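You operate a simulated robot arm through the tools that you are given. There is no shell and no other tool. Be economical: measure what you need, move in short steps, check, and stop when the job is done.

The job below is to be done with a simulated two-armed robot. You get a single attempt, and the scene is never put back.

JOB
Take the lid off the white cleaner tin and lay it down on the end table of the right bench. Turn the pressure dial to 2 bar. Put the black cup on the top of the yellow table. Take the small seals box and leave it on the front of the right bench. Open the top table drawer, take the 20 mm thick packer from the top of the green table and put it in the inside of the top table drawer, then shut the drawer. The order is free. Set down upright: black cup, small seals box.
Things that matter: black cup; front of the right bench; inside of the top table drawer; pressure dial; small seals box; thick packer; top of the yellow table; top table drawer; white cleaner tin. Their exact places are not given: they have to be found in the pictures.

The check looks at the end state, three seconds after you hand in, the way a careful person would. Anything else that was tipped, shoved, dropped, spilled or broken makes it a failure. Lids that push on must go on centred and level and be pressed home; caps that screw on are set level and turned clockwise until they are tight.

ROBOT AND FRAMES
Two 7-joint arms with fingered hands on one trunk, on a base that drives. Base frame: it is fixed to the floor where the robot stands at the start and does not move with it; the origin is under the middle of the robot, x ahead of it, y to its left, z up. Lengths are in mm, angles in rad, forces in N, time in s.
The left shoulder is at the start at [36, 170, 1197], the right one opposite. With the tool pointing down near the work surface each hand reaches from about 260 to 760 mm from the robot's upright axis, wherever it stands, measured 20 degrees to its own side. Places, roughly: black cup (10x6x7 cm) [500, -800, 900]; front of the right bench (158x22 cm) [2300, 540, 840]; inside of the top table drawer [900, 2300, 700]; pressure dial [700, -800, 900]; small seals box [500, -2250, 1000]; thick packer [750, -2500, 750]; top of the yellow table [2900, -2300, 800]; top table drawer [900, 2300, 700]; white cleaner tin [500, 0, 750]. Payload 4 kg a hand.
The tool frame of a hand sits at the grasp point between the pads (the TCP): z along the fingers, y along the line on which they close. The tips reach 26 mm beyond it. Largest opening 132 mm; the body of the gripper starts 73 mm behind the TCP. The gripper is a hand of 4 fingers: y runs from the thumb to the fingers, the wrist lies at [0, 0, -224] in the tool frame, and closing takes about 1.5 s.
Orientation is that of the tool frame in the base frame, as [roll, pitch, yaw] about the fixed x, y, z axes, in that order (R = Rz(yaw) Ry(pitch) Rx(roll)). With the fingers straight down and closing along the base's y, the tool's x points along the base's -x, its y along +y and its z along -z.

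CONTROLS
- The arms move only by the tool play_rows. It takes "left_steps", "right_steps" or both (then of equal length, played together; a hand with none holds still); each is a list of rows, each a list of 6 numbers: the shift along the tool's x, y, z in units of 200 mm (1.0 is 200 mm), then the turn, a rotation vector about the tool's x, y, z in units of 120 degrees (1.0 is 120 degrees). In form: [[tx, ty, tz, rx, ry, rz], ...]. A call has 1 to 8 rows; each row is the pose to reach, as a shift and turn from the pose commanded when the call began, along the tool's axes at that moment. "left_gripper" and "right_gripper" are, for a hand that has rows, the opening, from 0 (shut) to 1 (fully open), set as the call begins (left out, the last holds). A call with a number of a shift or a turn outside -1 to 1 is refused whole. A row lasts 0.2 s, in which the tool goes at most 50 mm and 0.15 rad; a call with a longer step from one row to the next is refused whole, and so is a gripper value outside its range. A pose out of reach is approached as far as the arm can. The call stops where the force on the tool passes 40 N (or 10 N more than at its start, if that is more) or the arm is blocked; 0.2 s more then pass. The fingers move at their own pace (about 45 mm/s each) and stop on an object; they squeeze with about 32 N. The grip force told is the motor's: it shows also when the fingers shut on nothing. Time passes only in rows, and 0.2 s behind the last, so rows that repeat a pose let the fingers close. It gives the time, the measured TCP pose, the force on the tool (base axes), the opening and the grip force at its end, in the units of the frame above (readings bear some noise), with the torque about the TCP (base axes, N m) and any sound that the robot's microphone picked up.
- Cameras (640 x 400 px; columns grow to the right, rows downward): "scene" is now at [110.1, -36.2, 1363.8]; the picture's right is [-0.43, -0.90, 0.00], its down [-0.55, 0.26, -0.79] and it looks along [0.72, -0.34, -0.61] (base axes); focal length 244 px, centre (320, 200). "left" rides on the left gripper at [-68, 2, -97] in its tool frame; the picture's right is [-0.03, -1.00, 0.00], its down [0.82, -0.02, -0.58] and it looks along [0.58, -0.02, 0.82] (tool axes); focal length 270 px, centre (320, 200). "right" rides on the right gripper at [68, 2, -97] in its tool frame; the picture's right is [-0.03, 1.00, 0.00], its down [-0.82, -0.02, -0.58] and it looks along [-0.58, -0.02, 0.82] (tool axes); focal length 270 px, centre (320, 200).
- get_image(camera): a new picture of that camera. It takes no simulated time.
- slide_trunk(by): slides the trunk up (or, below 0, down) by that many mm; the arms and the scene camera ride with it, the base frame stays. It gives what a move gives, with no picture.
- base_move(legs): drives the robot by 1 to 6 legs, each [ahead, turn to the left] in mm and rad, along the robot's own axes; the way and the turn of a leg run together, so that a leg with both is an arc; at most 1500 mm and 3.142 rad a leg. The arms and the cameras ride along, it lands a little off, and it stops where it bumps. It gives what a move gives.
- move_fingers(finger1, finger2, finger3, thumb_bend, hand): sets how far each is bent, from 0 (flat) to 1 (curled in); at 0.3 the hand is open as for a grip, at 0.7 the pads meet at the TCP. One left out holds its place. A second passes; each finger stops where it meets its share of the squeeze, and holds until it gets a number again. A gripper value or a shape takes the hand back. It gives what a move gives, with no picture; readings hold the bend of each and the force on the fingers (four entries, about 0 where the hand has none), thumb and palm.
- grasp_type(shape, hand): the hand has 4 fingers and takes this shape, open, in about a second: jaw (thumb against the fingers, like two jaws); tri (thumb and two fingers); tip (a fingertip pinch); poke (one finger out to press); point (the index stretched); flat (the hand flat); cup (the hand cupped); fist (a fist). The gripper value then closes the fingers along that shape, each until it touches; the sizes above hold for jaw. It gives what a move gives, with no picture.
- aim_head(pan, tilt): turns the head with the scene camera to pan (to the left, within 1.501 rad either way) and tilt (down, from -0.506 to 1.204), counted from straight ahead of the robot. It gives what a move gives.
- pixel_to_xyz(camera, pixels): for up to 12 pixels [column, row] of the newest picture of that camera ("zoom" is the newest enlarged one), the place [x, y, z] in the base frame of the surface seen there, good to about 2 mm. It takes no simulated time.
- inspect(camera, box): a new picture of the part [left, top, right, bottom] of that camera's present view, enlarged. It takes no simulated time.
- finish_job(): hands the job in; it is judged then, once.

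Work in short steps. Measure before you move; look again where a grasp or a placing could have gone wrong, and mend it. You have 110 turns and 92 pictures in all, those below and enlarged ones among them. Open the grippers and draw the arms clear of the work before you hand the job in, unless the task says otherwise.

The tools are called after "Emit:" by a JSON object that holds its "method" and its "body". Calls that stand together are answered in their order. play_rows: Moves the arms, as the interface text tells. Its arguments: {"type":"object","properties":{"left_steps":{"type":"array","items":{"type":"array","items":{"type":"number"}}},"left_gripper":{"type":"number"},"right_steps":{"type":"array","items":{"type":"array","items":{"type":"number"}}},"right_gripper":{"type":"number"}},"required":[]} The other tools are called the same way: slide_trunk (by) slides the trunk up or down; grasp_type (shape, hand) gives the hand a shape; move_fingers (finger1, finger2, finger3, thumb_bend, hand) moves the fingers one by one; base_move (legs) drives the base; aim_head (pan, tilt) turns the head that bears the scene camera; get_image (camera) takes a picture; pixel_to_xyz (camera, pixels) gives the place of the surface under pixels of a picture; inspect (camera, box) takes an enlarged picture of a part of a camera's view; finish_job () hands the job in.

At the start:

```text
time_s: 0.0
left_tcp_pos: [396.7, -43.3, 1202.3]
left_tool_rot: [3.141, 0.0, 3.141]
left_wrist_force: [-0.7, 0.4, 1.5]
left_ft_torque: [-0.02, 0.0, -0.03]
left_grip_width: 132.0
left_finger_force: 0.1
left_shape: jaw
left_bend: [0.3, 0.3, 0.3, 0.3]
left_finger forces: [0.0, 0.0, 0.1, 0.0, 0.0, 0.1]
right_tcp_pos: [372.5, -392.1, 1163.4]
right_tool_rot: [3.139, -0.001, -3.141]
right_wrist_force: [0.9, 0.2, 1.0]
right_ft_torque: [0.0, -0.02, -0.03]
right_grip_width: 131.7
right_finger_force: 0.0
right_shape: jaw
right_bend: [0.3, 0.3, 0.3, 0.3]
right_finger forces: [0.0, 0.1, 0.0, 0.1, 0.1, 0.0]
trunk travel left (down, up): [-425.0, 330.0]
robot x, y, heading: [-2.2, -0.1, -0.002]
head pan, tilt: [-0.445, 0.653]
```

scene: 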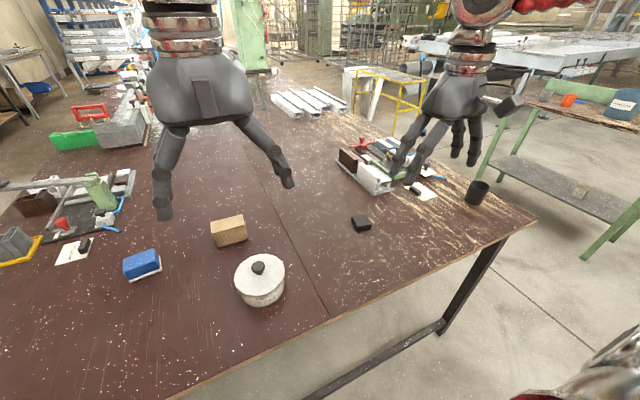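
right: 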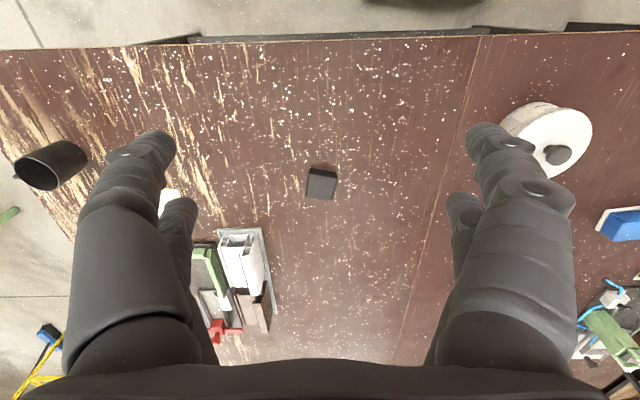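
left: 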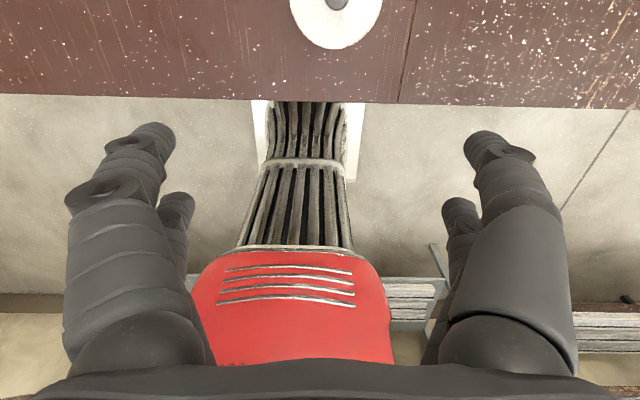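

The scene picture shows the white tin at (260,280) with its knob at (258,267), and the black cup at (477,192). I measure those and look around with the head for the dial, benches and tables.

Emit:
{"method": "pixel_to_xyz", "body": {"camera": "scene", "pixels": [[258, 267], [240, 270], [280, 270], [260, 302], [477, 186], [470, 200], [486, 185], [535, 221], [330, 318], [380, 170], [360, 222]]}}

Emit:
{"method": "inspect", "body": {"camera": "scene", "box": [320, 100, 560, 250]}}

Emit:
{"method": "aim_head", "body": {"pan": -1.2, "tilt": 0.4}}

Emit:
{"method": "get_image", "body": {"camera": "scene"}}

```text
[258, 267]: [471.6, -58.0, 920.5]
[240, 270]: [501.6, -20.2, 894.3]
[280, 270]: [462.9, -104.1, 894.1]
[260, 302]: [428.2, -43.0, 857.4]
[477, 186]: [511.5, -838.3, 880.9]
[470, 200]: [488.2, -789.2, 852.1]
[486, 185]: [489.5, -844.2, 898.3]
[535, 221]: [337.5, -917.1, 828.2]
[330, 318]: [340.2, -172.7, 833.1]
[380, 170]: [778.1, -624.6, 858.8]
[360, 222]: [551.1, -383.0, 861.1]
```

```text
2.67 times, centred on (440, 175) of scene
```

zoom: 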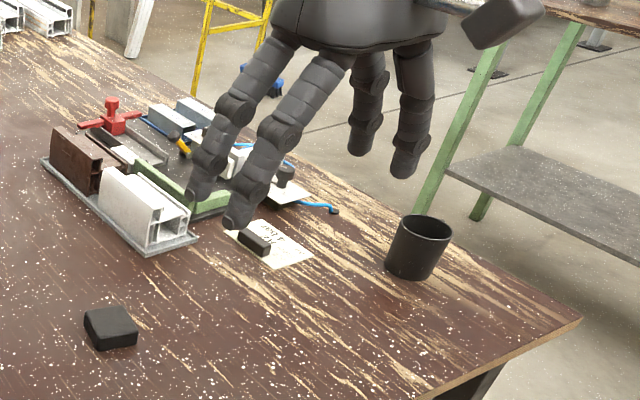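

```text
time_s: 1.1
left_tcp_pos: [396.2, -42.5, 1202.7]
left_tool_rot: [-3.141, 0.003, 3.141]
left_wrist_force: [-0.5, -0.6, -0.9]
left_ft_torque: [0.0, 0.04, -0.03]
left_grip_width: 132.2
left_finger_force: 0.1
left_shape: jaw
left_bend: [0.3, 0.3, 0.3, 0.3]
left_finger forces: [0.1, 0.0, 0.0, 0.0, 0.1, 0.0]
right_tcp_pos: [371.0, -390.4, 1163.6]
right_tool_rot: [3.141, 0.0, 3.14]
right_wrist_force: [0.0, -0.3, 0.1]
right_ft_torque: [-0.01, -0.01, -0.02]
right_grip_width: 131.8
right_finger_force: 0.1
right_shape: jaw
right_bend: [0.3, 0.3, 0.3, 0.3]
right_finger forces: [0.0, 0.0, 0.1, 0.0, 0.0, 0.0]
trunk travel left (down, up): [-425.0, 330.0]
robot x, y, heading: [2.0, 6.0, 0.001]
head pan, tilt: [-1.201, 0.4]
```

```text
87 pictures are left
```

scene: 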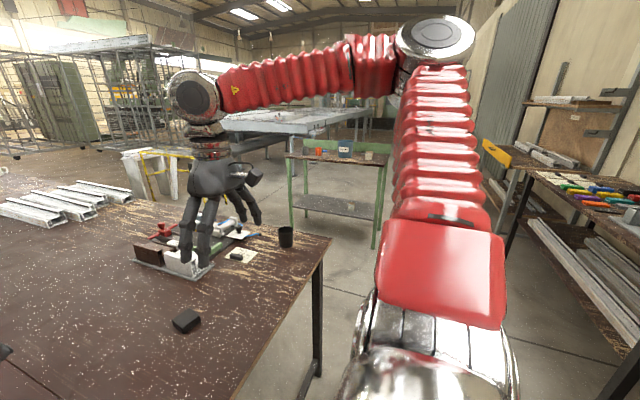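

The green-legged table is seen at (340,160) with several items. I enlarge it, and look the other ways for the drawer, right bench and yellow table.

Emit:
{"method": "inspect", "body": {"camera": "scene", "box": [270, 120, 430, 220]}}

Emit:
{"method": "pixel_to_xyz", "body": {"camera": "scene", "pixels": [[319, 152], [344, 150], [369, 156], [290, 155], [380, 165], [335, 206], [285, 233], [560, 175], [160, 160], [300, 120]]}}

Emit:
{"method": "aim_head", "body": {"pan": 1.3, "tilt": 0.4}}

Emit:
{"method": "get_image", "body": {"camera": "scene"}}

Emit:
{"method": "aim_head", "body": {"pan": 0.2, "tilt": 0.2}}

Emit:
{"method": "inspect", "body": {"camera": "scene", "box": [0, 0, 640, 400]}}

```text
4.00 times, centred on (350, 170) of scene
```

zoom: 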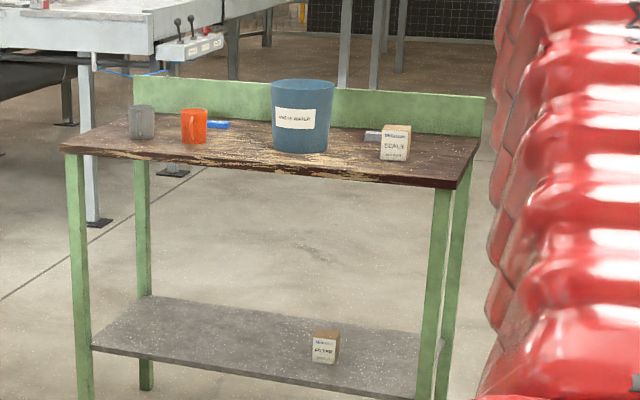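

```text
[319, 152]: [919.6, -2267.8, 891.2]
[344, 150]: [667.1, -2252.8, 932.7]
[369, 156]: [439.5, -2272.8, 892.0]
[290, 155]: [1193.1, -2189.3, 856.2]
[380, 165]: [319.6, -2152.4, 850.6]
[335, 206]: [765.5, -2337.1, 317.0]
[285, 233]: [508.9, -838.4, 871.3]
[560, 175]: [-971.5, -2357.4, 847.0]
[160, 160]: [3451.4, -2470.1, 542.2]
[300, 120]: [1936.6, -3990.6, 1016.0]
```

```text
time_s: 3.4
left_tcp_pos: [397.1, -44.4, 1203.3]
left_tool_rot: [-3.141, 0.0, -3.141]
left_wrist_force: [-0.4, -0.8, -0.3]
left_ft_torque: [0.0, 0.03, 0.01]
left_grip_width: 131.8
left_finger_force: 0.1
left_shape: jaw
left_bend: [0.3, 0.3, 0.3, 0.3]
left_finger forces: [0.1, 0.1, 0.0, 0.0, 0.1, 0.0]
right_tcp_pos: [373.1, -389.6, 1164.6]
right_tool_rot: [3.138, 0.0, -3.142]
right_wrist_force: [-0.6, 0.4, 0.8]
right_ft_torque: [-0.01, 0.01, 0.03]
right_grip_width: 132.0
right_finger_force: 0.0
right_shape: jaw
right_bend: [0.3, 0.3, 0.3, 0.3]
right_finger forces: [0.0, 0.0, 0.0, 0.0, 0.0, 0.0]
trunk travel left (down, up): [-425.0, 330.0]
robot x, y, heading: [1.5, 0.6, 0.002]
head pan, tilt: [1.3, 0.4]
```

```text
85 pictures are left
```

scene: 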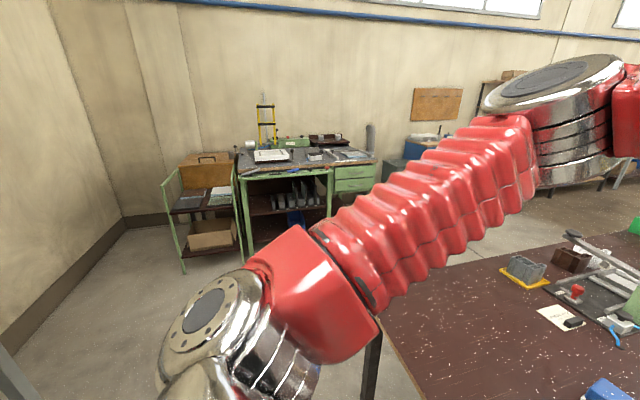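

```text
time_s: 4.7
left_tcp_pos: [397.2, -41.3, 1202.4]
left_tool_rot: [3.141, 0.0, -3.141]
left_wrist_force: [-0.6, -0.6, 0.1]
left_ft_torque: [0.03, 0.02, 0.0]
left_grip_width: 132.1
left_finger_force: 0.0
left_shape: jaw
left_bend: [0.3, 0.3, 0.3, 0.3]
left_finger forces: [0.0, 0.0, 0.0, 0.0, 0.0, 0.0]
right_tcp_pos: [372.8, -390.8, 1163.8]
right_tool_rot: [3.14, 0.001, 3.14]
right_wrist_force: [0.8, -0.1, 0.1]
right_ft_torque: [-0.02, 0.01, -0.01]
right_grip_width: 132.0
right_finger_force: 0.1
right_shape: jaw
right_bend: [0.3, 0.3, 0.3, 0.3]
right_finger forces: [0.0, 0.1, 0.1, 0.0, 0.0, 0.0]
trunk travel left (down, up): [-425.0, 330.0]
robot x, y, heading: [-0.2, 2.7, 0.001]
head pan, tilt: [0.201, 0.201]
```

```text
1.00 times, centred on (320, 200) of scene (not enlarged: the box is as wide or as high as the picture)
```

zoom: 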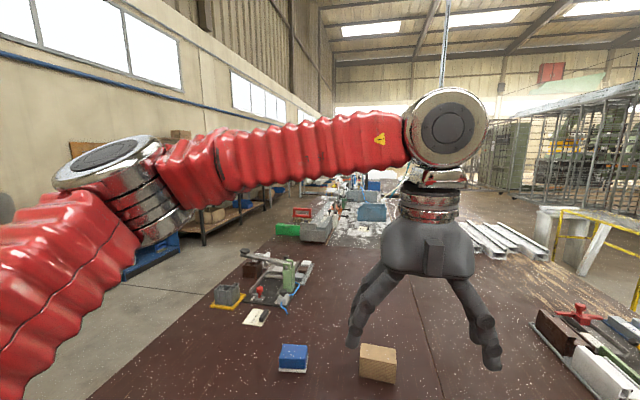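

The brown bench runs far ahead. I measure its left edge, seam and the far end, then look from other head angles.

Emit:
{"method": "pixel_to_xyz", "body": {"camera": "zoom", "pixels": [[130, 370], [200, 310], [250, 265], [270, 245], [412, 290], [330, 240], [375, 350], [292, 355], [256, 316], [500, 290], [560, 262], [360, 215]]}}

Emit:
{"method": "inspect", "body": {"camera": "scene", "box": [200, 170, 400, 295]}}

Emit:
{"method": "aim_head", "body": {"pan": -0.5, "tilt": 0.3}}

Emit:
{"method": "get_image", "body": {"camera": "scene"}}

Emit:
{"method": "aim_head", "body": {"pan": 0.1, "tilt": 0.9}}

Emit:
{"method": "get_image", "body": {"camera": "scene"}}

```text
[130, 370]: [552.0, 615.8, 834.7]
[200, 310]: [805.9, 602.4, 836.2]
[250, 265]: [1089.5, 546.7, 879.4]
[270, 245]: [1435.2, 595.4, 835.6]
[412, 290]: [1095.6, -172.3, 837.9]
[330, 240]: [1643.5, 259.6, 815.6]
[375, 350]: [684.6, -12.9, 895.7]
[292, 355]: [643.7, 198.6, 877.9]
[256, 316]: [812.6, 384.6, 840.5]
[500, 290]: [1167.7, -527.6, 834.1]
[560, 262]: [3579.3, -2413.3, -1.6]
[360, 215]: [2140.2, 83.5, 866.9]
```

```text
3.20 times, centred on (300, 232) of scene
```

zoom: 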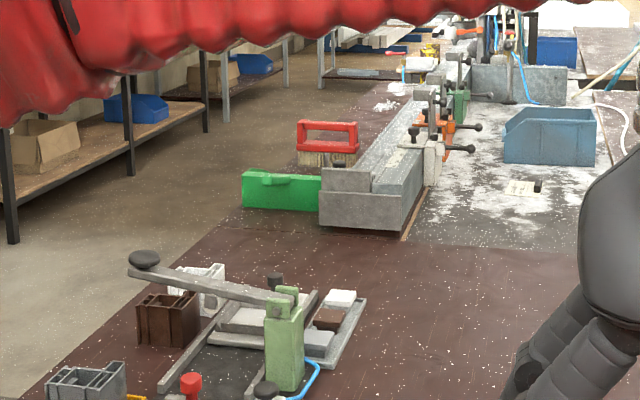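

```text
time_s: 5.8
left_tcp_pos: [397.0, -43.6, 1203.2]
left_tool_rot: [3.141, 0.0, -3.141]
left_wrist_force: [-0.7, 0.9, 0.0]
left_ft_torque: [0.03, -0.03, 0.03]
left_grip_width: 132.0
left_finger_force: 0.1
left_shape: jaw
left_bend: [0.3, 0.3, 0.3, 0.3]
left_finger forces: [0.0, 0.1, 0.1, 0.0, 0.1, 0.0]
right_tcp_pos: [372.2, -390.3, 1164.7]
right_tool_rot: [3.139, 0.0, 3.141]
right_wrist_force: [-0.1, 0.3, 1.1]
right_ft_torque: [0.03, 0.03, 0.02]
right_grip_width: 131.9
right_finger_force: 0.0
right_shape: jaw
right_bend: [0.3, 0.3, 0.3, 0.3]
right_finger forces: [0.0, 0.0, 0.0, 0.1, 0.0, 0.1]
trunk travel left (down, up): [-425.0, 330.0]
robot x, y, heading: [-2.4, -1.5, 0.002]
head pan, tilt: [-0.499, 0.3]
```

```text
82 pictures are left
```

scene: 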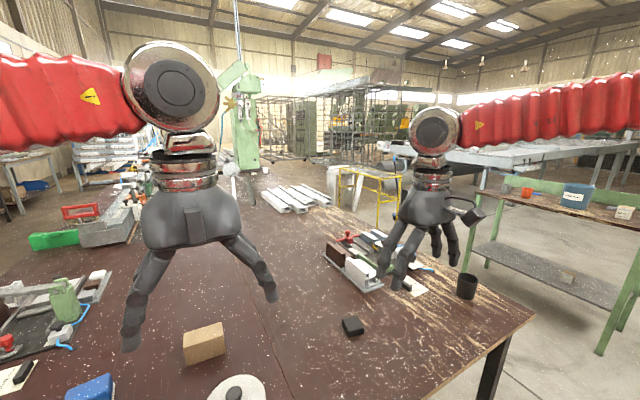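

```text
time_s: 6.8
left_tcp_pos: [397.3, -43.8, 1203.5]
left_tool_rot: [3.141, -0.001, -3.141]
left_wrist_force: [0.0, 0.0, -0.6]
left_ft_torque: [0.01, -0.01, -0.02]
left_grip_width: 132.0
left_finger_force: 0.1
left_shape: jaw
left_bend: [0.3, 0.3, 0.3, 0.3]
left_finger forces: [0.1, 0.0, 0.0, 0.0, 0.1, 0.0]
right_tcp_pos: [372.7, -389.1, 1164.8]
right_tool_rot: [3.14, 0.0, -3.141]
right_wrist_force: [-0.6, 0.0, 0.1]
right_ft_torque: [-0.01, 0.0, -0.03]
right_grip_width: 131.8
right_finger_force: 0.1
right_shape: jaw
right_bend: [0.3, 0.3, 0.3, 0.3]
right_finger forces: [0.1, 0.1, 0.1, 0.1, 0.0, 0.0]
trunk travel left (down, up): [-425.0, 330.0]
robot x, y, heading: [4.5, 1.0, 0.001]
head pan, tilt: [0.099, 0.901]
```

```text
81 pictures are left
```

scene: 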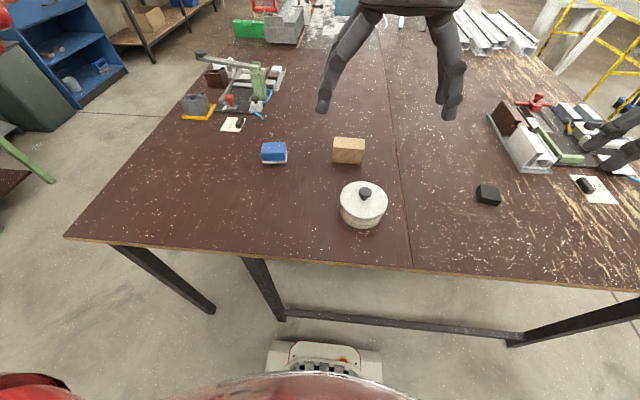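

Tin is at (363,205) with the knob at (365,191). I enlarge it and measure knob and lid rim.

Emit:
{"method": "inspect", "body": {"camera": "scene", "box": [325, 170, 405, 230]}}

Emit:
{"method": "pixel_to_xyz", "body": {"camera": "scene", "pixels": [[365, 190], [365, 194], [343, 200], [384, 200], [363, 214], [363, 224], [400, 250], [90, 232], [150, 160], [349, 150], [274, 152], [385, 150]]}}

```text
6.67 times, centred on (365, 200) of scene
```

zoom: 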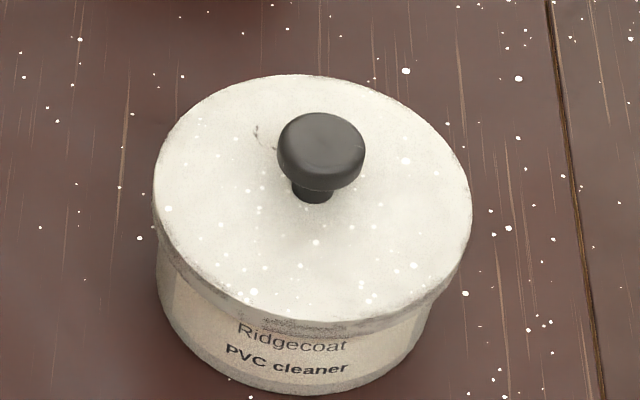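

```text
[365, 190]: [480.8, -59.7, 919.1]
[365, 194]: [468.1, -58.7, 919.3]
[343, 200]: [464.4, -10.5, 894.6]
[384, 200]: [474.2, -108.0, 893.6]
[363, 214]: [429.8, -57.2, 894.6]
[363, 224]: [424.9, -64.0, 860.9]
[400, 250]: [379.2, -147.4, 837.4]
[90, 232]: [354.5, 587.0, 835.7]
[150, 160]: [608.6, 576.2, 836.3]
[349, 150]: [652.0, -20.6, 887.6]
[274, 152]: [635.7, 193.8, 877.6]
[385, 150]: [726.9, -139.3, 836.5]
```

Knob centre is about (475,-59) with its top at z 919, lid top at 894. I bring the left hand above it.

Emit:
{"method": "play_rows", "body": {"left_steps": [[-0.2, -0.04, 0.1, 0, 0, 0], [-0.39, -0.08, 0.2, 0, 0, 0], [-0.39, -0.08, 0.44, 0, 0, 0], [-0.39, -0.08, 0.68, 0, 0, 0], [-0.39, -0.08, 0.9, 0, 0, 0]], "left_gripper": 0.7}}

Emit:
{"method": "get_image", "body": {"camera": "left"}}

```text
time_s: 8.0
left_tcp_pos: [476.1, -59.2, 1023.6]
left_tool_rot: [3.141, -0.002, -3.141]
left_wrist_force: [1.0, 0.9, 1.0]
left_ft_torque: [0.01, -0.01, 0.02]
left_grip_width: 92.8
left_finger_force: 0.1
left_shape: jaw
left_bend: [0.67, 0.67, 0.67, 0.58]
left_finger forces: [0.0, 0.0, 0.0, 0.0, 0.0, 0.1]
right_tcp_pos: [373.1, -389.9, 1164.0]
right_tool_rot: [-3.142, -0.001, 3.141]
right_wrist_force: [0.6, 0.3, -0.5]
right_ft_torque: [-0.02, 0.01, 0.02]
right_grip_width: 131.8
right_finger_force: 0.0
right_shape: jaw
right_bend: [0.3, 0.3, 0.3, 0.3]
right_finger forces: [0.0, 0.0, 0.1, 0.0, 0.0, 0.0]
trunk travel left (down, up): [-425.0, 330.0]
robot x, y, heading: [1.0, -4.1, 0.001]
head pan, tilt: [0.099, 0.901]
```

```text
79 pictures are left
```

left: 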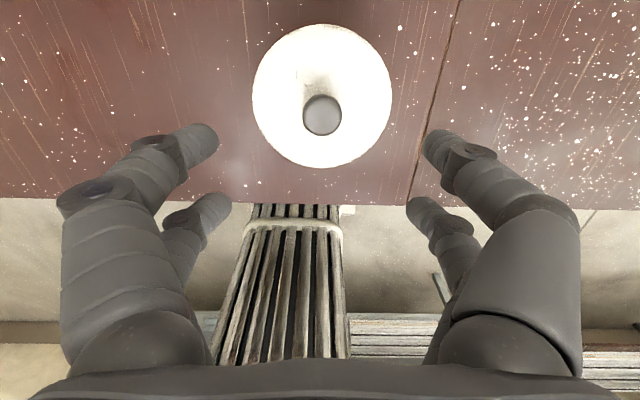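

The knob at (322,116) is centred between the fingers. I go down to z 925 and close.

Emit:
{"method": "play_rows", "body": {"left_steps": [[0, 0, 0.24, 0, 0, 0], [0, 0, 0.42, 0, 0, 0], [0, 0, 0.495, 0, 0, 0], [0, 0, 0.495, 0, 0, 0]]}}

Emit:
{"method": "play_rows", "body": {"left_steps": [[0, 0, 0, 0, 0, 0], [0, 0, 0, 0, 0, 0], [0, 0, 0, 0, 0, 0], [0, 0, 0, 0, 0, 0], [0, 0, 0, 0, 0, 0], [0, 0, 0, 0, 0, 0], [0, 0, 0, 0, 0, 0], [0, 0, 0, 0, 0, 0]], "left_gripper": 0}}

Emit:
{"method": "get_image", "body": {"camera": "scene"}}

```text
time_s: 9.0
left_tcp_pos: [474.3, -59.4, 924.2]
left_tool_rot: [3.141, -0.001, -3.141]
left_wrist_force: [-1.0, 0.3, -0.4]
left_ft_torque: [-0.04, -0.01, 0.02]
left_grip_width: 92.8
left_finger_force: 0.0
left_shape: jaw
left_bend: [0.67, 0.67, 0.67, 0.58]
left_finger forces: [0.0, 0.1, 0.0, 0.0, 0.1, 0.0]
right_tcp_pos: [372.3, -391.3, 1164.9]
right_tool_rot: [3.139, 0.0, -3.141]
right_wrist_force: [-0.2, 0.4, -0.2]
right_ft_torque: [-0.03, 0.04, -0.05]
right_grip_width: 131.8
right_finger_force: 0.1
right_shape: jaw
right_bend: [0.3, 0.3, 0.3, 0.3]
right_finger forces: [0.0, 0.0, 0.0, 0.0, 0.1, 0.0]
trunk travel left (down, up): [-425.0, 330.0]
robot x, y, heading: [-2.5, -2.4, -0.001]
head pan, tilt: [0.099, 0.901]
```

```text
time_s: 10.8
left_tcp_pos: [474.2, -59.7, 923.6]
left_tool_rot: [3.141, -0.001, 3.141]
left_wrist_force: [0.3, 0.8, 3.6]
left_ft_torque: [0.11, 0.2, 0.0]
left_grip_width: 47.3
left_finger_force: 31.9
left_shape: jaw
left_bend: [0.7, 0.7, 0.7, 0.73]
left_finger forces: [26.9, 29.7, 27.2, 0.0, 27.2, 0.1]
right_tcp_pos: [372.7, -391.2, 1163.2]
right_tool_rot: [3.139, 0.001, -3.141]
right_wrist_force: [-0.3, 0.4, -0.1]
right_ft_torque: [-0.01, 0.0, 0.0]
right_grip_width: 131.9
right_finger_force: 0.1
right_shape: jaw
right_bend: [0.3, 0.3, 0.3, 0.3]
right_finger forces: [0.1, 0.0, 0.0, 0.0, 0.0, 0.1]
trunk travel left (down, up): [-425.0, 330.0]
robot x, y, heading: [-0.9, -1.5, 0.004]
head pan, tilt: [0.099, 0.901]
heard: snap
```

```text
78 pictures are left
```

scene: 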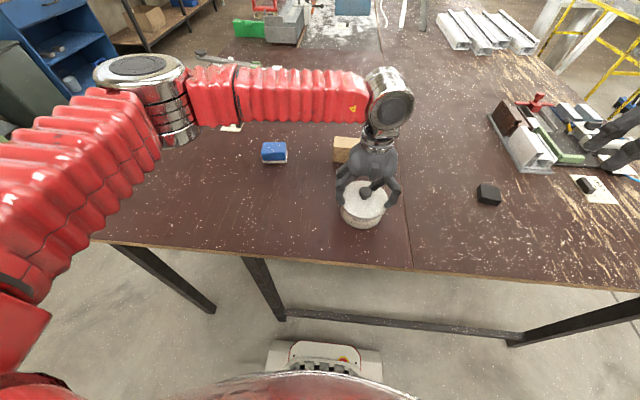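

The hand grips the knob (width 47, 32 N); a snap was heard. I lift slowly straight up.

Emit:
{"method": "play_rows", "body": {"left_steps": [[0, 0, -0.03, 0, 0, 0], [0, 0, -0.08, 0, 0, 0], [0, 0, -0.18, 0, 0, 0], [0, 0, -0.3, 0, 0, 0]]}}

Emit:
{"method": "inspect", "body": {"camera": "scene", "box": [285, 100, 445, 240]}}

```text
time_s: 11.8
left_tcp_pos: [474.3, -59.0, 984.4]
left_tool_rot: [3.141, 0.0, -3.141]
left_wrist_force: [0.0, -0.3, -0.3]
left_ft_torque: [0.02, 0.0, 0.01]
left_grip_width: 47.6
left_finger_force: 32.0
left_shape: jaw
left_bend: [0.7, 0.7, 0.7, 0.73]
left_finger forces: [27.8, 31.1, 27.2, 0.1, 27.7, 0.1]
right_tcp_pos: [372.6, -389.6, 1164.5]
right_tool_rot: [3.138, 0.001, 3.141]
right_wrist_force: [-0.5, 1.4, 0.1]
right_ft_torque: [0.0, 0.04, 0.0]
right_grip_width: 131.8
right_finger_force: 0.1
right_shape: jaw
right_bend: [0.3, 0.3, 0.3, 0.3]
right_finger forces: [0.0, 0.0, 0.1, 0.0, 0.0, 0.0]
trunk travel left (down, up): [-425.0, 330.0]
robot x, y, heading: [0.2, -0.4, 0.004]
head pan, tilt: [0.099, 0.901]
```

```text
2.86 times, centred on (365, 170) of scene
```

zoom: 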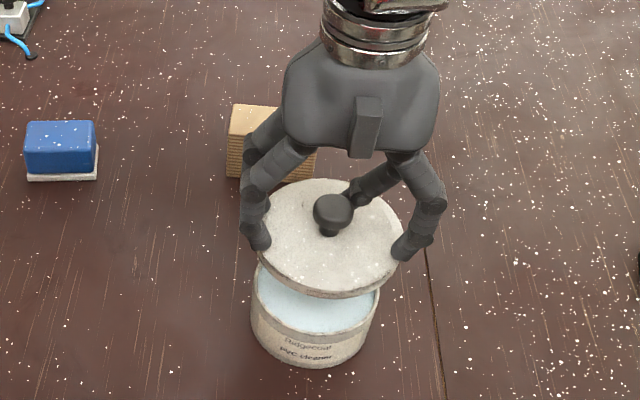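

The lid is up, liquid stays in the tin. I measure lid heights to know how low to go, and check through the hand camera.

Emit:
{"method": "pixel_to_xyz", "body": {"camera": "zoom", "pixels": [[335, 208], [300, 250], [360, 260], [325, 292], [405, 252], [258, 240], [325, 183]]}}

Emit:
{"method": "get_image", "body": {"camera": "left"}}

```text
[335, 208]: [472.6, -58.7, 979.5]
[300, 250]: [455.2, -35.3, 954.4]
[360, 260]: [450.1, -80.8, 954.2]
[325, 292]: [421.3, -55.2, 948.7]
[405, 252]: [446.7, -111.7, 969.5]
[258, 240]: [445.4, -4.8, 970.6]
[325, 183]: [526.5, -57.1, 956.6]
```

```text
76 pictures are left
```

left: 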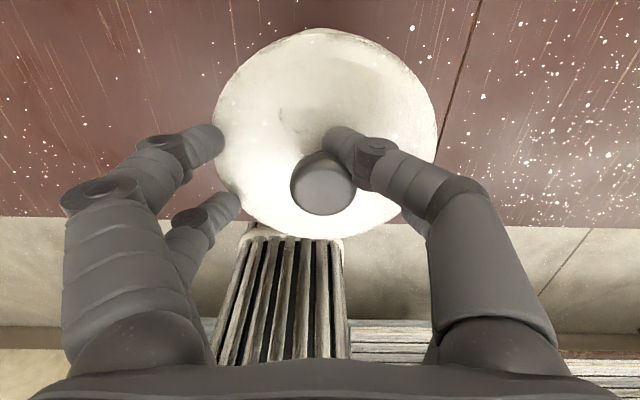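

Lid top is 30 mm below the TCP and level. I carry it 199 mm to the left over clear table, then lower to just above contact.

Emit:
{"method": "play_rows", "body": {"left_steps": [[0.02, 0.2, 0, 0, 0, 0], [0.05, 0.4, 0, 0, 0, 0], [0.08, 0.6, 0, 0, 0, 0], [0.1, 0.8, 0, 0, 0, 0], [0.12, 0.98, 0, 0, 0, 0], [0.12, 0.98, 0.2, 0, 0, 0], [0.12, 0.98, 0.4, 0, 0, 0]]}}

Emit:
{"method": "inspect", "body": {"camera": "scene", "box": [210, 100, 410, 250]}}

```text
time_s: 13.4
left_tcp_pos: [449.7, 134.4, 906.4]
left_tool_rot: [-3.137, 0.005, 3.139]
left_wrist_force: [-1.6, -5.9, 16.8]
left_ft_torque: [0.02, 0.26, 0.13]
left_grip_width: 16.4
left_finger_force: 31.9
left_shape: jaw
left_bend: [0.76, 0.82, 0.76, 0.8]
left_finger forces: [0.1, 17.9, 12.8, 0.0, 0.1, 0.1]
right_tcp_pos: [369.1, -391.8, 1164.0]
right_tool_rot: [3.14, 0.002, 3.141]
right_wrist_force: [-0.1, -0.4, 0.7]
right_ft_torque: [-0.01, 0.0, 0.03]
right_grip_width: 131.8
right_finger_force: 0.2
right_shape: jaw
right_bend: [0.3, 0.3, 0.3, 0.3]
right_finger forces: [0.1, 0.1, 0.0, 0.0, 0.0, 0.1]
trunk travel left (down, up): [-425.0, 330.0]
robot x, y, heading: [-0.7, -0.3, 0.002]
head pan, tilt: [0.099, 0.901]
```

```text
2.67 times, centred on (310, 175) of scene
```

zoom: 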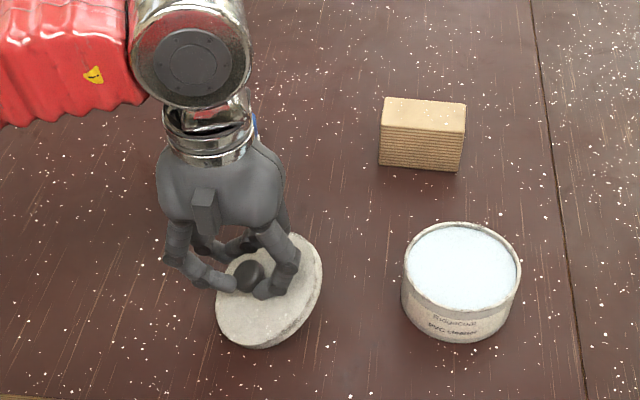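

The lid has tilted in the grip (fingers now at the knob) and touches the table. I look closely before letting it down.

Emit:
{"method": "pixel_to_xyz", "body": {"camera": "zoom", "pixels": [[250, 268], [230, 325], [300, 320], [315, 265], [262, 345], [310, 240]]}}

Emit:
{"method": "get_image", "body": {"camera": "left"}}

```text
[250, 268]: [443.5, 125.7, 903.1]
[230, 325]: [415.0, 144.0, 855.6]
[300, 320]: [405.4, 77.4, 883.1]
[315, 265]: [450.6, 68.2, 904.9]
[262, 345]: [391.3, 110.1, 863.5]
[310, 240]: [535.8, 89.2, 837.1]
```

```text
74 pictures are left
```

left: 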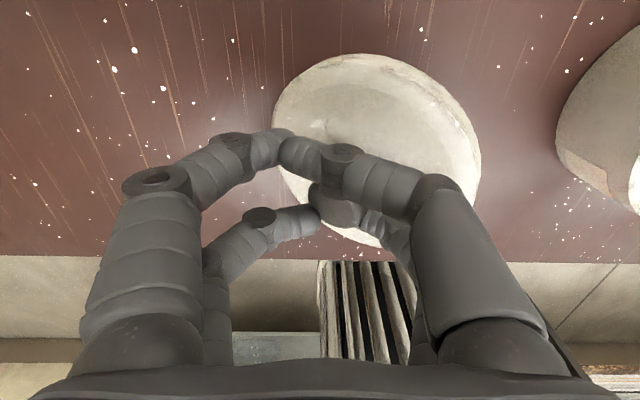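

The lid tilts about x: its right edge is high (z≈904) and left edge rests on the table. I roll the hand to bring the lid level.

Emit:
{"method": "play_rows", "body": {"left_steps": [[0, 0, -0.02, -0.057, 0, 0], [0, 0, -0.02, -0.115, 0, 0], [0, 0, 0, -0.172, 0, 0], [0, 0, 0, -0.21, 0, 0]]}}

Emit:
{"method": "inspect", "body": {"camera": "scene", "box": [210, 100, 410, 250]}}

Emit:
{"method": "pixel_to_xyz", "body": {"camera": "zoom", "pixels": [[250, 268], [230, 325], [300, 320], [315, 275], [262, 335]]}}

```text
time_s: 14.4
left_tcp_pos: [451.5, 137.9, 903.1]
left_tool_rot: [2.699, -0.002, -3.141]
left_wrist_force: [0.3, -0.4, -0.5]
left_ft_torque: [-0.02, 0.02, -0.02]
left_grip_width: 15.4
left_finger_force: 32.2
left_shape: jaw
left_bend: [0.76, 0.79, 0.76, 0.8]
left_finger forces: [0.0, 9.7, 16.8, 0.0, 0.0, 0.1]
right_tcp_pos: [372.4, -390.4, 1164.5]
right_tool_rot: [3.139, -0.001, 3.139]
right_wrist_force: [-0.7, 0.4, 0.1]
right_ft_torque: [0.01, 0.0, -0.03]
right_grip_width: 131.6
right_finger_force: 0.2
right_shape: jaw
right_bend: [0.3, 0.3, 0.3, 0.3]
right_finger forces: [0.0, 0.0, 0.0, 0.1, 0.1, 0.0]
trunk travel left (down, up): [-425.0, 330.0]
robot x, y, heading: [-6.2, -0.7, 0.001]
head pan, tilt: [0.099, 0.901]
```

```text
2.67 times, centred on (310, 175) of scene
```

zoom: 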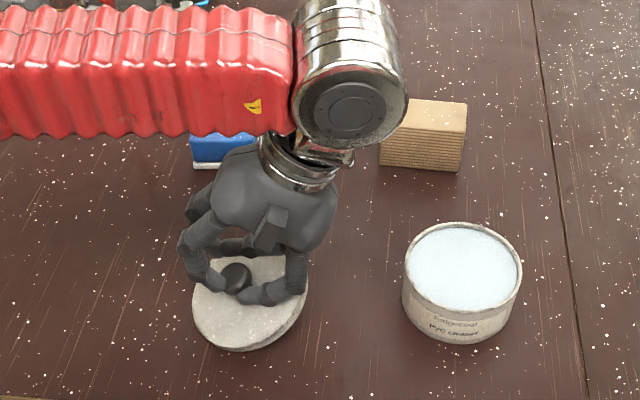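

```text
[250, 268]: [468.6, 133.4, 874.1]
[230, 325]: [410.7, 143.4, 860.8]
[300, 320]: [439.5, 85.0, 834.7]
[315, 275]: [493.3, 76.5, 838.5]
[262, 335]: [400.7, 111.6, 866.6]
```

The lid is nearly level now, about 15 mm up. I lower it straight down until it touches.

Emit:
{"method": "play_rows", "body": {"left_steps": [[0, -0.02, 0.045, 0, 0, 0], [0, -0.04, 0.085, 0, 0, 0], [0, -0.055, 0.115, 0, 0, 0]]}}

Emit:
{"method": "inspect", "body": {"camera": "scene", "box": [240, 150, 340, 240]}}

```text
time_s: 15.2
left_tcp_pos: [450.7, 136.4, 879.2]
left_tool_rot: [2.702, 0.002, -3.138]
left_wrist_force: [-0.5, 0.5, 8.5]
left_ft_torque: [0.05, -0.13, 0.01]
left_grip_width: 13.5
left_finger_force: 32.0
left_shape: jaw
left_bend: [0.76, 0.79, 0.77, 0.81]
left_finger forces: [0.0, 6.2, 7.3, 0.1, 25.8, 0.0]
right_tcp_pos: [370.2, -389.9, 1164.6]
right_tool_rot: [3.14, 0.0, 3.141]
right_wrist_force: [-0.9, 0.1, -0.1]
right_ft_torque: [0.01, 0.0, -0.01]
right_grip_width: 132.0
right_finger_force: 0.1
right_shape: jaw
right_bend: [0.3, 0.3, 0.3, 0.3]
right_finger forces: [0.0, 0.0, 0.0, 0.1, 0.0, 0.0]
trunk travel left (down, up): [-425.0, 330.0]
robot x, y, heading: [-1.3, 1.4, 0.001]
head pan, tilt: [0.099, 0.901]
```

```text
4.44 times, centred on (290, 195) of scene
```

zoom: 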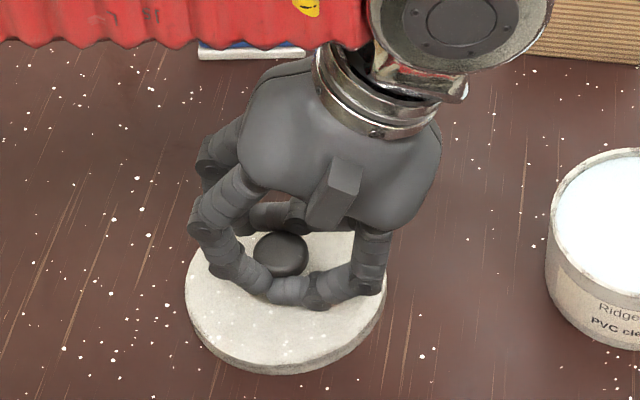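

The lid sits nearly flat with light contact. I open the fingers without moving, then back out along the tool.

Emit:
{"method": "play_rows", "body": {"left_steps": [[0, 0, 0, 0, 0, 0], [0, 0, 0, 0, 0, 0], [0, 0, 0, 0, 0, 0], [0, 0, 0, 0, 0, 0], [0, 0, 0, 0, 0, 0], [0, 0, 0, 0, 0, 0]], "left_gripper": 0.5}}

Emit:
{"method": "get_image", "body": {"camera": "left"}}

Emit:
{"method": "inspect", "body": {"camera": "scene", "box": [240, 150, 340, 240]}}

```text
time_s: 16.6
left_tcp_pos: [450.7, 134.8, 881.7]
left_tool_rot: [2.705, 0.004, 3.141]
left_wrist_force: [4.3, -0.8, 37.9]
left_ft_torque: [-0.44, -0.13, 0.08]
left_grip_width: 50.8
left_finger_force: 0.1
left_shape: jaw
left_bend: [0.73, 0.73, 0.78, 0.77]
left_finger forces: [0.0, 0.1, 16.4, 0.0, 21.2, 0.0]
right_tcp_pos: [369.9, -390.7, 1165.4]
right_tool_rot: [3.139, 0.002, 3.14]
right_wrist_force: [0.5, 0.1, 0.0]
right_ft_torque: [0.0, 0.01, -0.03]
right_grip_width: 131.9
right_finger_force: 0.0
right_shape: jaw
right_bend: [0.3, 0.3, 0.3, 0.3]
right_finger forces: [0.0, 0.0, 0.0, 0.0, 0.0, 0.0]
trunk travel left (down, up): [-425.0, 330.0]
robot x, y, heading: [-1.4, -0.1, -0.0]
head pan, tilt: [0.099, 0.901]
```

```text
71 pictures are left
```

left: 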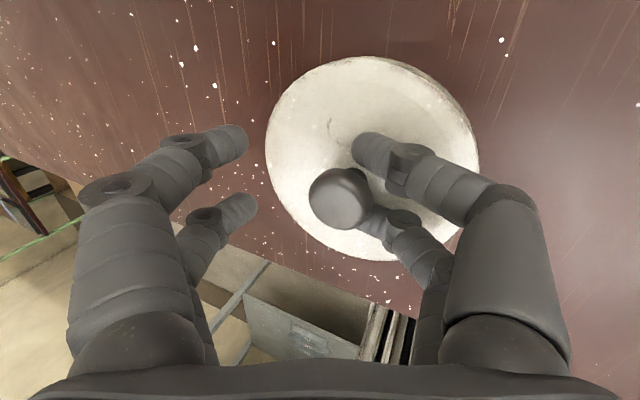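

```text
4.44 times, centred on (290, 195) of scene
```

zoom: 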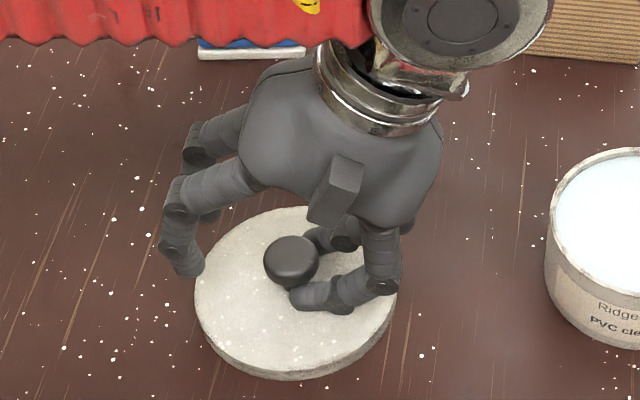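

The right-hand-side digits press lightly on the lid next to the knob. I back out along the tool axis, which moves them away from the knob.

Emit:
{"method": "play_rows", "body": {"left_steps": [[0, 0, -0.08, 0, 0, 0], [0, 0, -0.2, 0, 0, 0], [0, 0, -0.4, 0, 0, 0], [0, 0, -0.6, 0.05, 0, 0], [0, 0, -0.8, 0.1, 0, 0], [0, 0, -0.95, 0.15, 0, 0], [0, 0, -0.95, 0.2, 0, 0]]}}

Emit:
{"method": "get_image", "body": {"camera": "scene"}}

```text
time_s: 18.2
left_tcp_pos: [450.0, 55.6, 1049.8]
left_tool_rot: [3.123, -0.001, -3.141]
left_wrist_force: [-0.5, 1.0, 0.0]
left_ft_torque: [-0.01, 0.02, -0.01]
left_grip_width: 65.3
left_finger_force: 0.0
left_shape: jaw
left_bend: [0.73, 0.73, 0.73, 0.7]
left_finger forces: [0.1, 0.0, 0.1, 0.1, 0.0, 0.0]
right_tcp_pos: [372.0, -389.8, 1164.9]
right_tool_rot: [-3.141, -0.001, 3.141]
right_wrist_force: [-0.4, 0.5, -0.1]
right_ft_torque: [-0.03, 0.02, -0.03]
right_grip_width: 131.8
right_finger_force: 0.1
right_shape: jaw
right_bend: [0.3, 0.3, 0.3, 0.3]
right_finger forces: [0.0, 0.0, 0.1, 0.0, 0.0, 0.0]
trunk travel left (down, up): [-425.0, 330.0]
robot x, y, heading: [-1.7, 1.6, 0.006]
head pan, tilt: [0.099, 0.901]
```

```text
69 pictures are left
```

scene: 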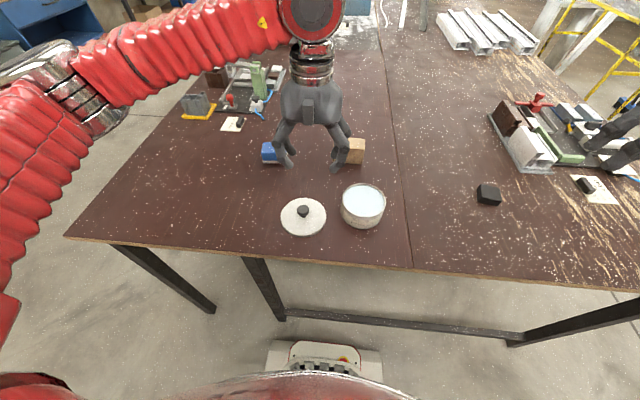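

The lid lies flat and the tin stands. I raise the left hand, turn right and look at the floor ahead before driving to the right aisle.

Emit:
{"method": "play_rows", "body": {"left_steps": [[0.1, 0.1, -0.2, 0, 0, 0], [0.2, 0.2, -0.4, 0, 0, 0], [0.25, 0.25, -0.6, 0, 0, 0], [0.25, 0.25, -0.75, 0, 0, 0]], "left_gripper": 1}}

Emit:
{"method": "base_move", "body": {"legs": [[0, -1.571]]}}

Emit:
{"method": "aim_head", "body": {"pan": 0.3, "tilt": 0.5}}

Emit:
{"method": "get_image", "body": {"camera": "scene"}}

```text
time_s: 19.2
left_tcp_pos: [401.0, 102.3, 1202.0]
left_tool_rot: [3.12, 0.0, -3.14]
left_wrist_force: [1.2, 0.1, -0.2]
left_ft_torque: [-0.01, -0.01, 0.03]
left_grip_width: 132.0
left_finger_force: 0.1
left_shape: jaw
left_bend: [0.3, 0.3, 0.3, 0.3]
left_finger forces: [0.1, 0.0, 0.1, 0.1, 0.0, 0.0]
right_tcp_pos: [371.9, -390.4, 1165.0]
right_tool_rot: [3.14, 0.001, 3.141]
right_wrist_force: [0.2, -0.8, 0.1]
right_ft_torque: [0.01, -0.01, 0.0]
right_grip_width: 131.7
right_finger_force: 0.2
right_shape: jaw
right_bend: [0.3, 0.3, 0.3, 0.3]
right_finger forces: [0.0, 0.0, 0.1, 0.0, 0.0, 0.0]
trunk travel left (down, up): [-425.0, 330.0]
robot x, y, heading: [-2.3, -0.2, -0.001]
head pan, tilt: [0.099, 0.901]
```

```text
time_s: 21.3
left_tcp_pos: [386.4, -125.9, 1203.3]
left_tool_rot: [3.118, -0.002, 2.573]
left_wrist_force: [0.1, -0.5, 0.4]
left_ft_torque: [0.06, -0.02, 0.01]
left_grip_width: 132.2
left_finger_force: 0.0
left_shape: jaw
left_bend: [0.3, 0.3, 0.3, 0.3]
left_finger forces: [0.1, 0.1, 0.0, 0.1, 0.0, 0.0]
right_tcp_pos: [93.2, -524.4, 1164.7]
right_tool_rot: [3.138, 0.002, 2.568]
right_wrist_force: [-0.6, -0.1, -0.6]
right_ft_torque: [0.01, -0.05, 0.01]
right_grip_width: 132.1
right_finger_force: 0.1
right_shape: jaw
right_bend: [0.3, 0.3, 0.3, 0.3]
right_finger forces: [0.0, 0.0, 0.1, 0.0, 0.0, 0.0]
trunk travel left (down, up): [-425.0, 330.0]
robot x, y, heading: [6.4, 28.7, -0.575]
head pan, tilt: [0.099, 0.901]
stopped in leg 1: the robot was blocked; the commanded pose is now the measured one
```

```text
time_s: 22.2
left_tcp_pos: [388.9, -123.9, 1201.8]
left_tool_rot: [3.12, -0.001, 2.573]
left_wrist_force: [-0.7, 0.3, -0.1]
left_ft_torque: [0.02, -0.03, -0.01]
left_grip_width: 131.8
left_finger_force: 0.0
left_shape: jaw
left_bend: [0.3, 0.3, 0.3, 0.3]
left_finger forces: [0.0, 0.0, 0.1, 0.0, 0.1, 0.0]
right_tcp_pos: [96.6, -522.8, 1166.1]
right_tool_rot: [3.14, 0.0, 2.57]
right_wrist_force: [-0.5, 0.0, 0.3]
right_ft_torque: [-0.03, 0.02, 0.02]
right_grip_width: 131.9
right_finger_force: 0.1
right_shape: jaw
right_bend: [0.3, 0.3, 0.3, 0.3]
right_finger forces: [0.0, 0.0, 0.0, 0.0, 0.0, 0.0]
trunk travel left (down, up): [-425.0, 330.0]
robot x, y, heading: [7.4, 29.4, -0.576]
head pan, tilt: [0.3, 0.499]
```

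```text
68 pictures are left
```

scene: 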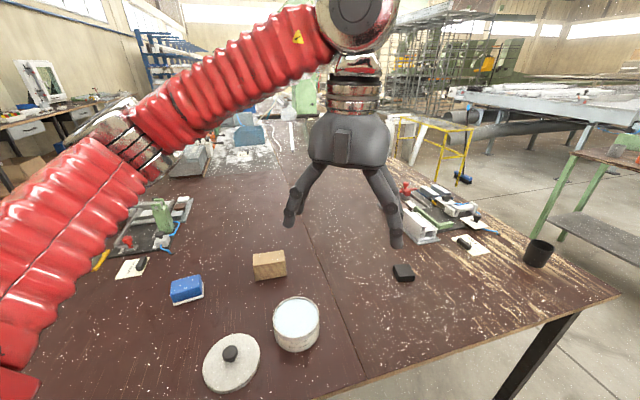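

The base corner bumped (likely under the bench); nothing on the bench moved. I back off 350 mm first, then turn right.

Emit:
{"method": "base_move", "body": {"legs": [[-350, 0], [0, -0.99]]}}

Emit:
{"method": "get_image", "body": {"camera": "scene"}}

```text
time_s: 27.2
left_tcp_pos: [-208.1, -185.1, 1204.1]
left_tool_rot: [3.115, 0.0, 1.593]
left_wrist_force: [-1.0, 0.6, -0.3]
left_ft_torque: [-0.06, -0.13, -0.03]
left_grip_width: 132.1
left_finger_force: 0.0
left_shape: jaw
left_bend: [0.3, 0.3, 0.3, 0.3]
left_finger forces: [0.0, 0.0, 0.1, 0.0, 0.0, 0.1]
right_tcp_pos: [-701.9, -163.0, 1162.6]
right_tool_rot: [3.134, -0.002, 1.59]
right_wrist_force: [-1.2, -0.5, 0.4]
right_ft_torque: [0.02, -0.11, 0.02]
right_grip_width: 132.0
right_finger_force: 0.1
right_shape: jaw
right_bend: [0.3, 0.3, 0.3, 0.3]
right_finger forces: [0.0, 0.1, 0.0, 0.1, 0.0, 0.0]
trunk travel left (down, up): [-425.0, 330.0]
robot x, y, heading: [-232.8, 219.1, -1.551]
head pan, tilt: [0.3, 0.499]
stopped in leg 2: the robot was blocked; the commanded pose is now the measured one
```

```text
67 pictures are left
```

scene: 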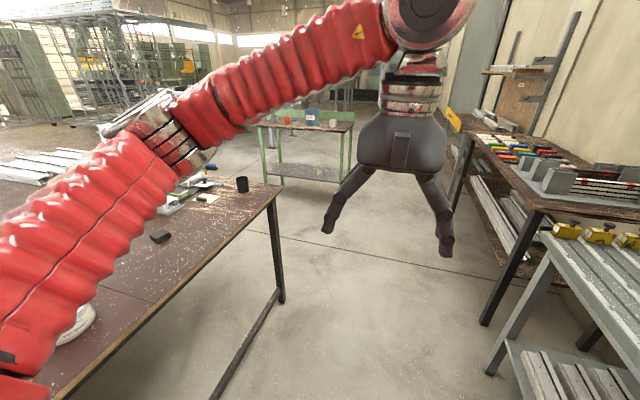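

Turn stopped almost complete (heading -1.551). I look right and down to see what blocks.

Emit:
{"method": "aim_head", "body": {"pan": -1.0, "tilt": 0.8}}

Emit:
{"method": "get_image", "body": {"camera": "scene"}}

Emit:
{"method": "aim_head", "body": {"pan": 0.6, "tilt": 1.1}}

Emit:
{"method": "get_image", "body": {"camera": "scene"}}

```text
time_s: 28.7
left_tcp_pos: [-201.3, -185.4, 1202.6]
left_tool_rot: [3.122, 0.001, 1.594]
left_wrist_force: [0.3, -0.2, 0.1]
left_ft_torque: [0.0, 0.02, 0.01]
left_grip_width: 131.9
left_finger_force: 0.1
left_shape: jaw
left_bend: [0.3, 0.3, 0.3, 0.3]
left_finger forces: [0.0, 0.0, 0.0, 0.0, 0.1, 0.0]
right_tcp_pos: [-694.9, -162.8, 1166.0]
right_tool_rot: [3.14, -0.001, 1.588]
right_wrist_force: [0.7, -0.5, 0.0]
right_ft_torque: [0.0, -0.02, 0.0]
right_grip_width: 132.1
right_finger_force: 0.1
right_shape: jaw
right_bend: [0.3, 0.3, 0.3, 0.3]
right_finger forces: [0.1, 0.0, 0.1, 0.1, 0.1, 0.1]
trunk travel left (down, up): [-425.0, 330.0]
robot x, y, heading: [-235.0, 219.0, -1.552]
head pan, tilt: [-1.0, 0.799]
```

```text
66 pictures are left
```

scene: 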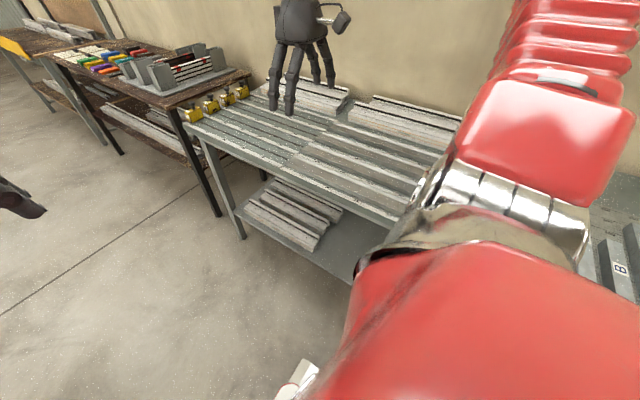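

```text
time_s: 30.3
left_tcp_pos: [-200.7, -185.1, 1203.6]
left_tool_rot: [3.12, -0.002, 1.593]
left_wrist_force: [0.2, -1.4, 1.2]
left_ft_torque: [0.01, -0.01, 0.01]
left_grip_width: 131.9
left_finger_force: 0.1
left_shape: jaw
left_bend: [0.3, 0.3, 0.3, 0.3]
left_finger forces: [0.0, 0.1, 0.0, 0.1, 0.0, 0.0]
right_tcp_pos: [-695.3, -164.0, 1165.1]
right_tool_rot: [-3.141, -0.002, 1.591]
right_wrist_force: [-0.3, 0.1, 0.2]
right_ft_torque: [-0.01, 0.03, -0.01]
right_grip_width: 132.0
right_finger_force: 0.1
right_shape: jaw
right_bend: [0.3, 0.3, 0.3, 0.3]
right_finger forces: [0.0, 0.0, 0.0, 0.0, 0.0, 0.0]
trunk travel left (down, up): [-425.0, 330.0]
robot x, y, heading: [-234.7, 218.7, -1.548]
head pan, tilt: [0.6, 1.1]
```

```text
65 pictures are left
```

scene: 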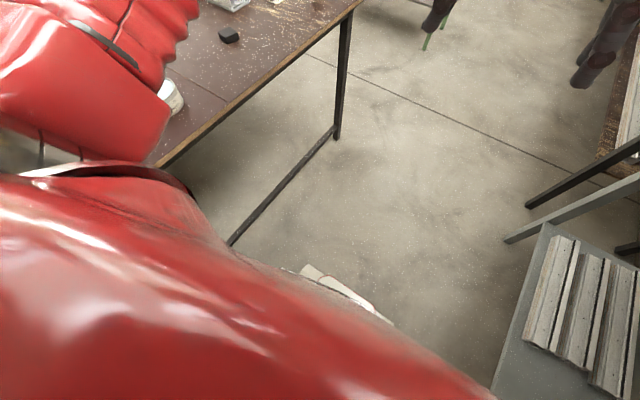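

Way ahead is clear: bench edge on the left, grey bench on the right. I drive straight ahead, which frees the rear.

Emit:
{"method": "base_move", "body": {"legs": [[800, 0]]}}

Emit:
{"method": "aim_head", "body": {"pan": 0.6, "tilt": 0.7}}

Emit:
{"method": "get_image", "body": {"camera": "scene"}}

```text
time_s: 34.6
left_tcp_pos: [-189.1, -979.3, 1203.6]
left_tool_rot: [3.122, 0.0, 1.591]
left_wrist_force: [0.3, 0.2, -0.2]
left_ft_torque: [0.01, -0.01, -0.02]
left_grip_width: 132.2
left_finger_force: 0.1
left_shape: jaw
left_bend: [0.3, 0.3, 0.3, 0.3]
left_finger forces: [0.1, 0.0, 0.0, 0.0, 0.0, 0.1]
right_tcp_pos: [-681.8, -955.3, 1167.1]
right_tool_rot: [3.14, -0.003, 1.585]
right_wrist_force: [-0.4, -0.5, 0.4]
right_ft_torque: [0.04, 0.0, 0.01]
right_grip_width: 132.1
right_finger_force: 0.1
right_shape: jaw
right_bend: [0.3, 0.3, 0.3, 0.3]
right_finger forces: [0.1, 0.0, 0.0, 0.0, 0.1, 0.0]
trunk travel left (down, up): [-425.0, 330.0]
robot x, y, heading: [-217.8, -577.7, -1.554]
head pan, tilt: [0.6, 1.1]
```

```text
time_s: 35.5
left_tcp_pos: [-188.3, -978.4, 1203.2]
left_tool_rot: [3.121, -0.001, 1.589]
left_wrist_force: [-0.6, 0.2, 0.3]
left_ft_torque: [-0.02, -0.01, 0.0]
left_grip_width: 132.1
left_finger_force: 0.0
left_shape: jaw
left_bend: [0.3, 0.3, 0.3, 0.3]
left_finger forces: [0.0, 0.0, 0.0, 0.0, 0.1, 0.0]
right_tcp_pos: [-681.7, -956.1, 1165.8]
right_tool_rot: [3.141, -0.002, 1.586]
right_wrist_force: [-0.4, -0.6, 0.2]
right_ft_torque: [0.0, -0.02, -0.02]
right_grip_width: 132.0
right_finger_force: 0.1
right_shape: jaw
right_bend: [0.3, 0.3, 0.3, 0.3]
right_finger forces: [0.0, 0.0, 0.1, 0.1, 0.0, 0.0]
trunk travel left (down, up): [-425.0, 330.0]
robot x, y, heading: [-222.3, -575.3, -1.551]
head pan, tilt: [0.6, 0.7]
```

```text
64 pictures are left
```

scene: 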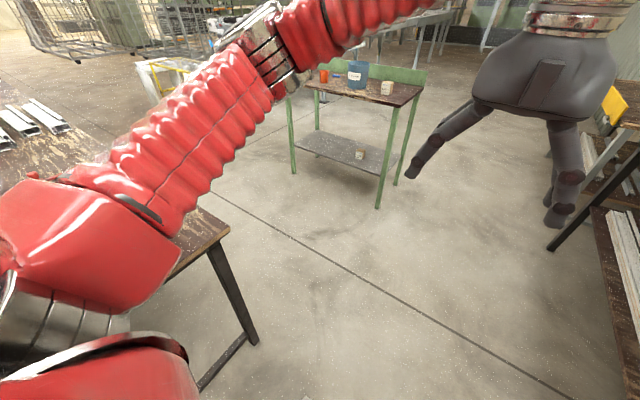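

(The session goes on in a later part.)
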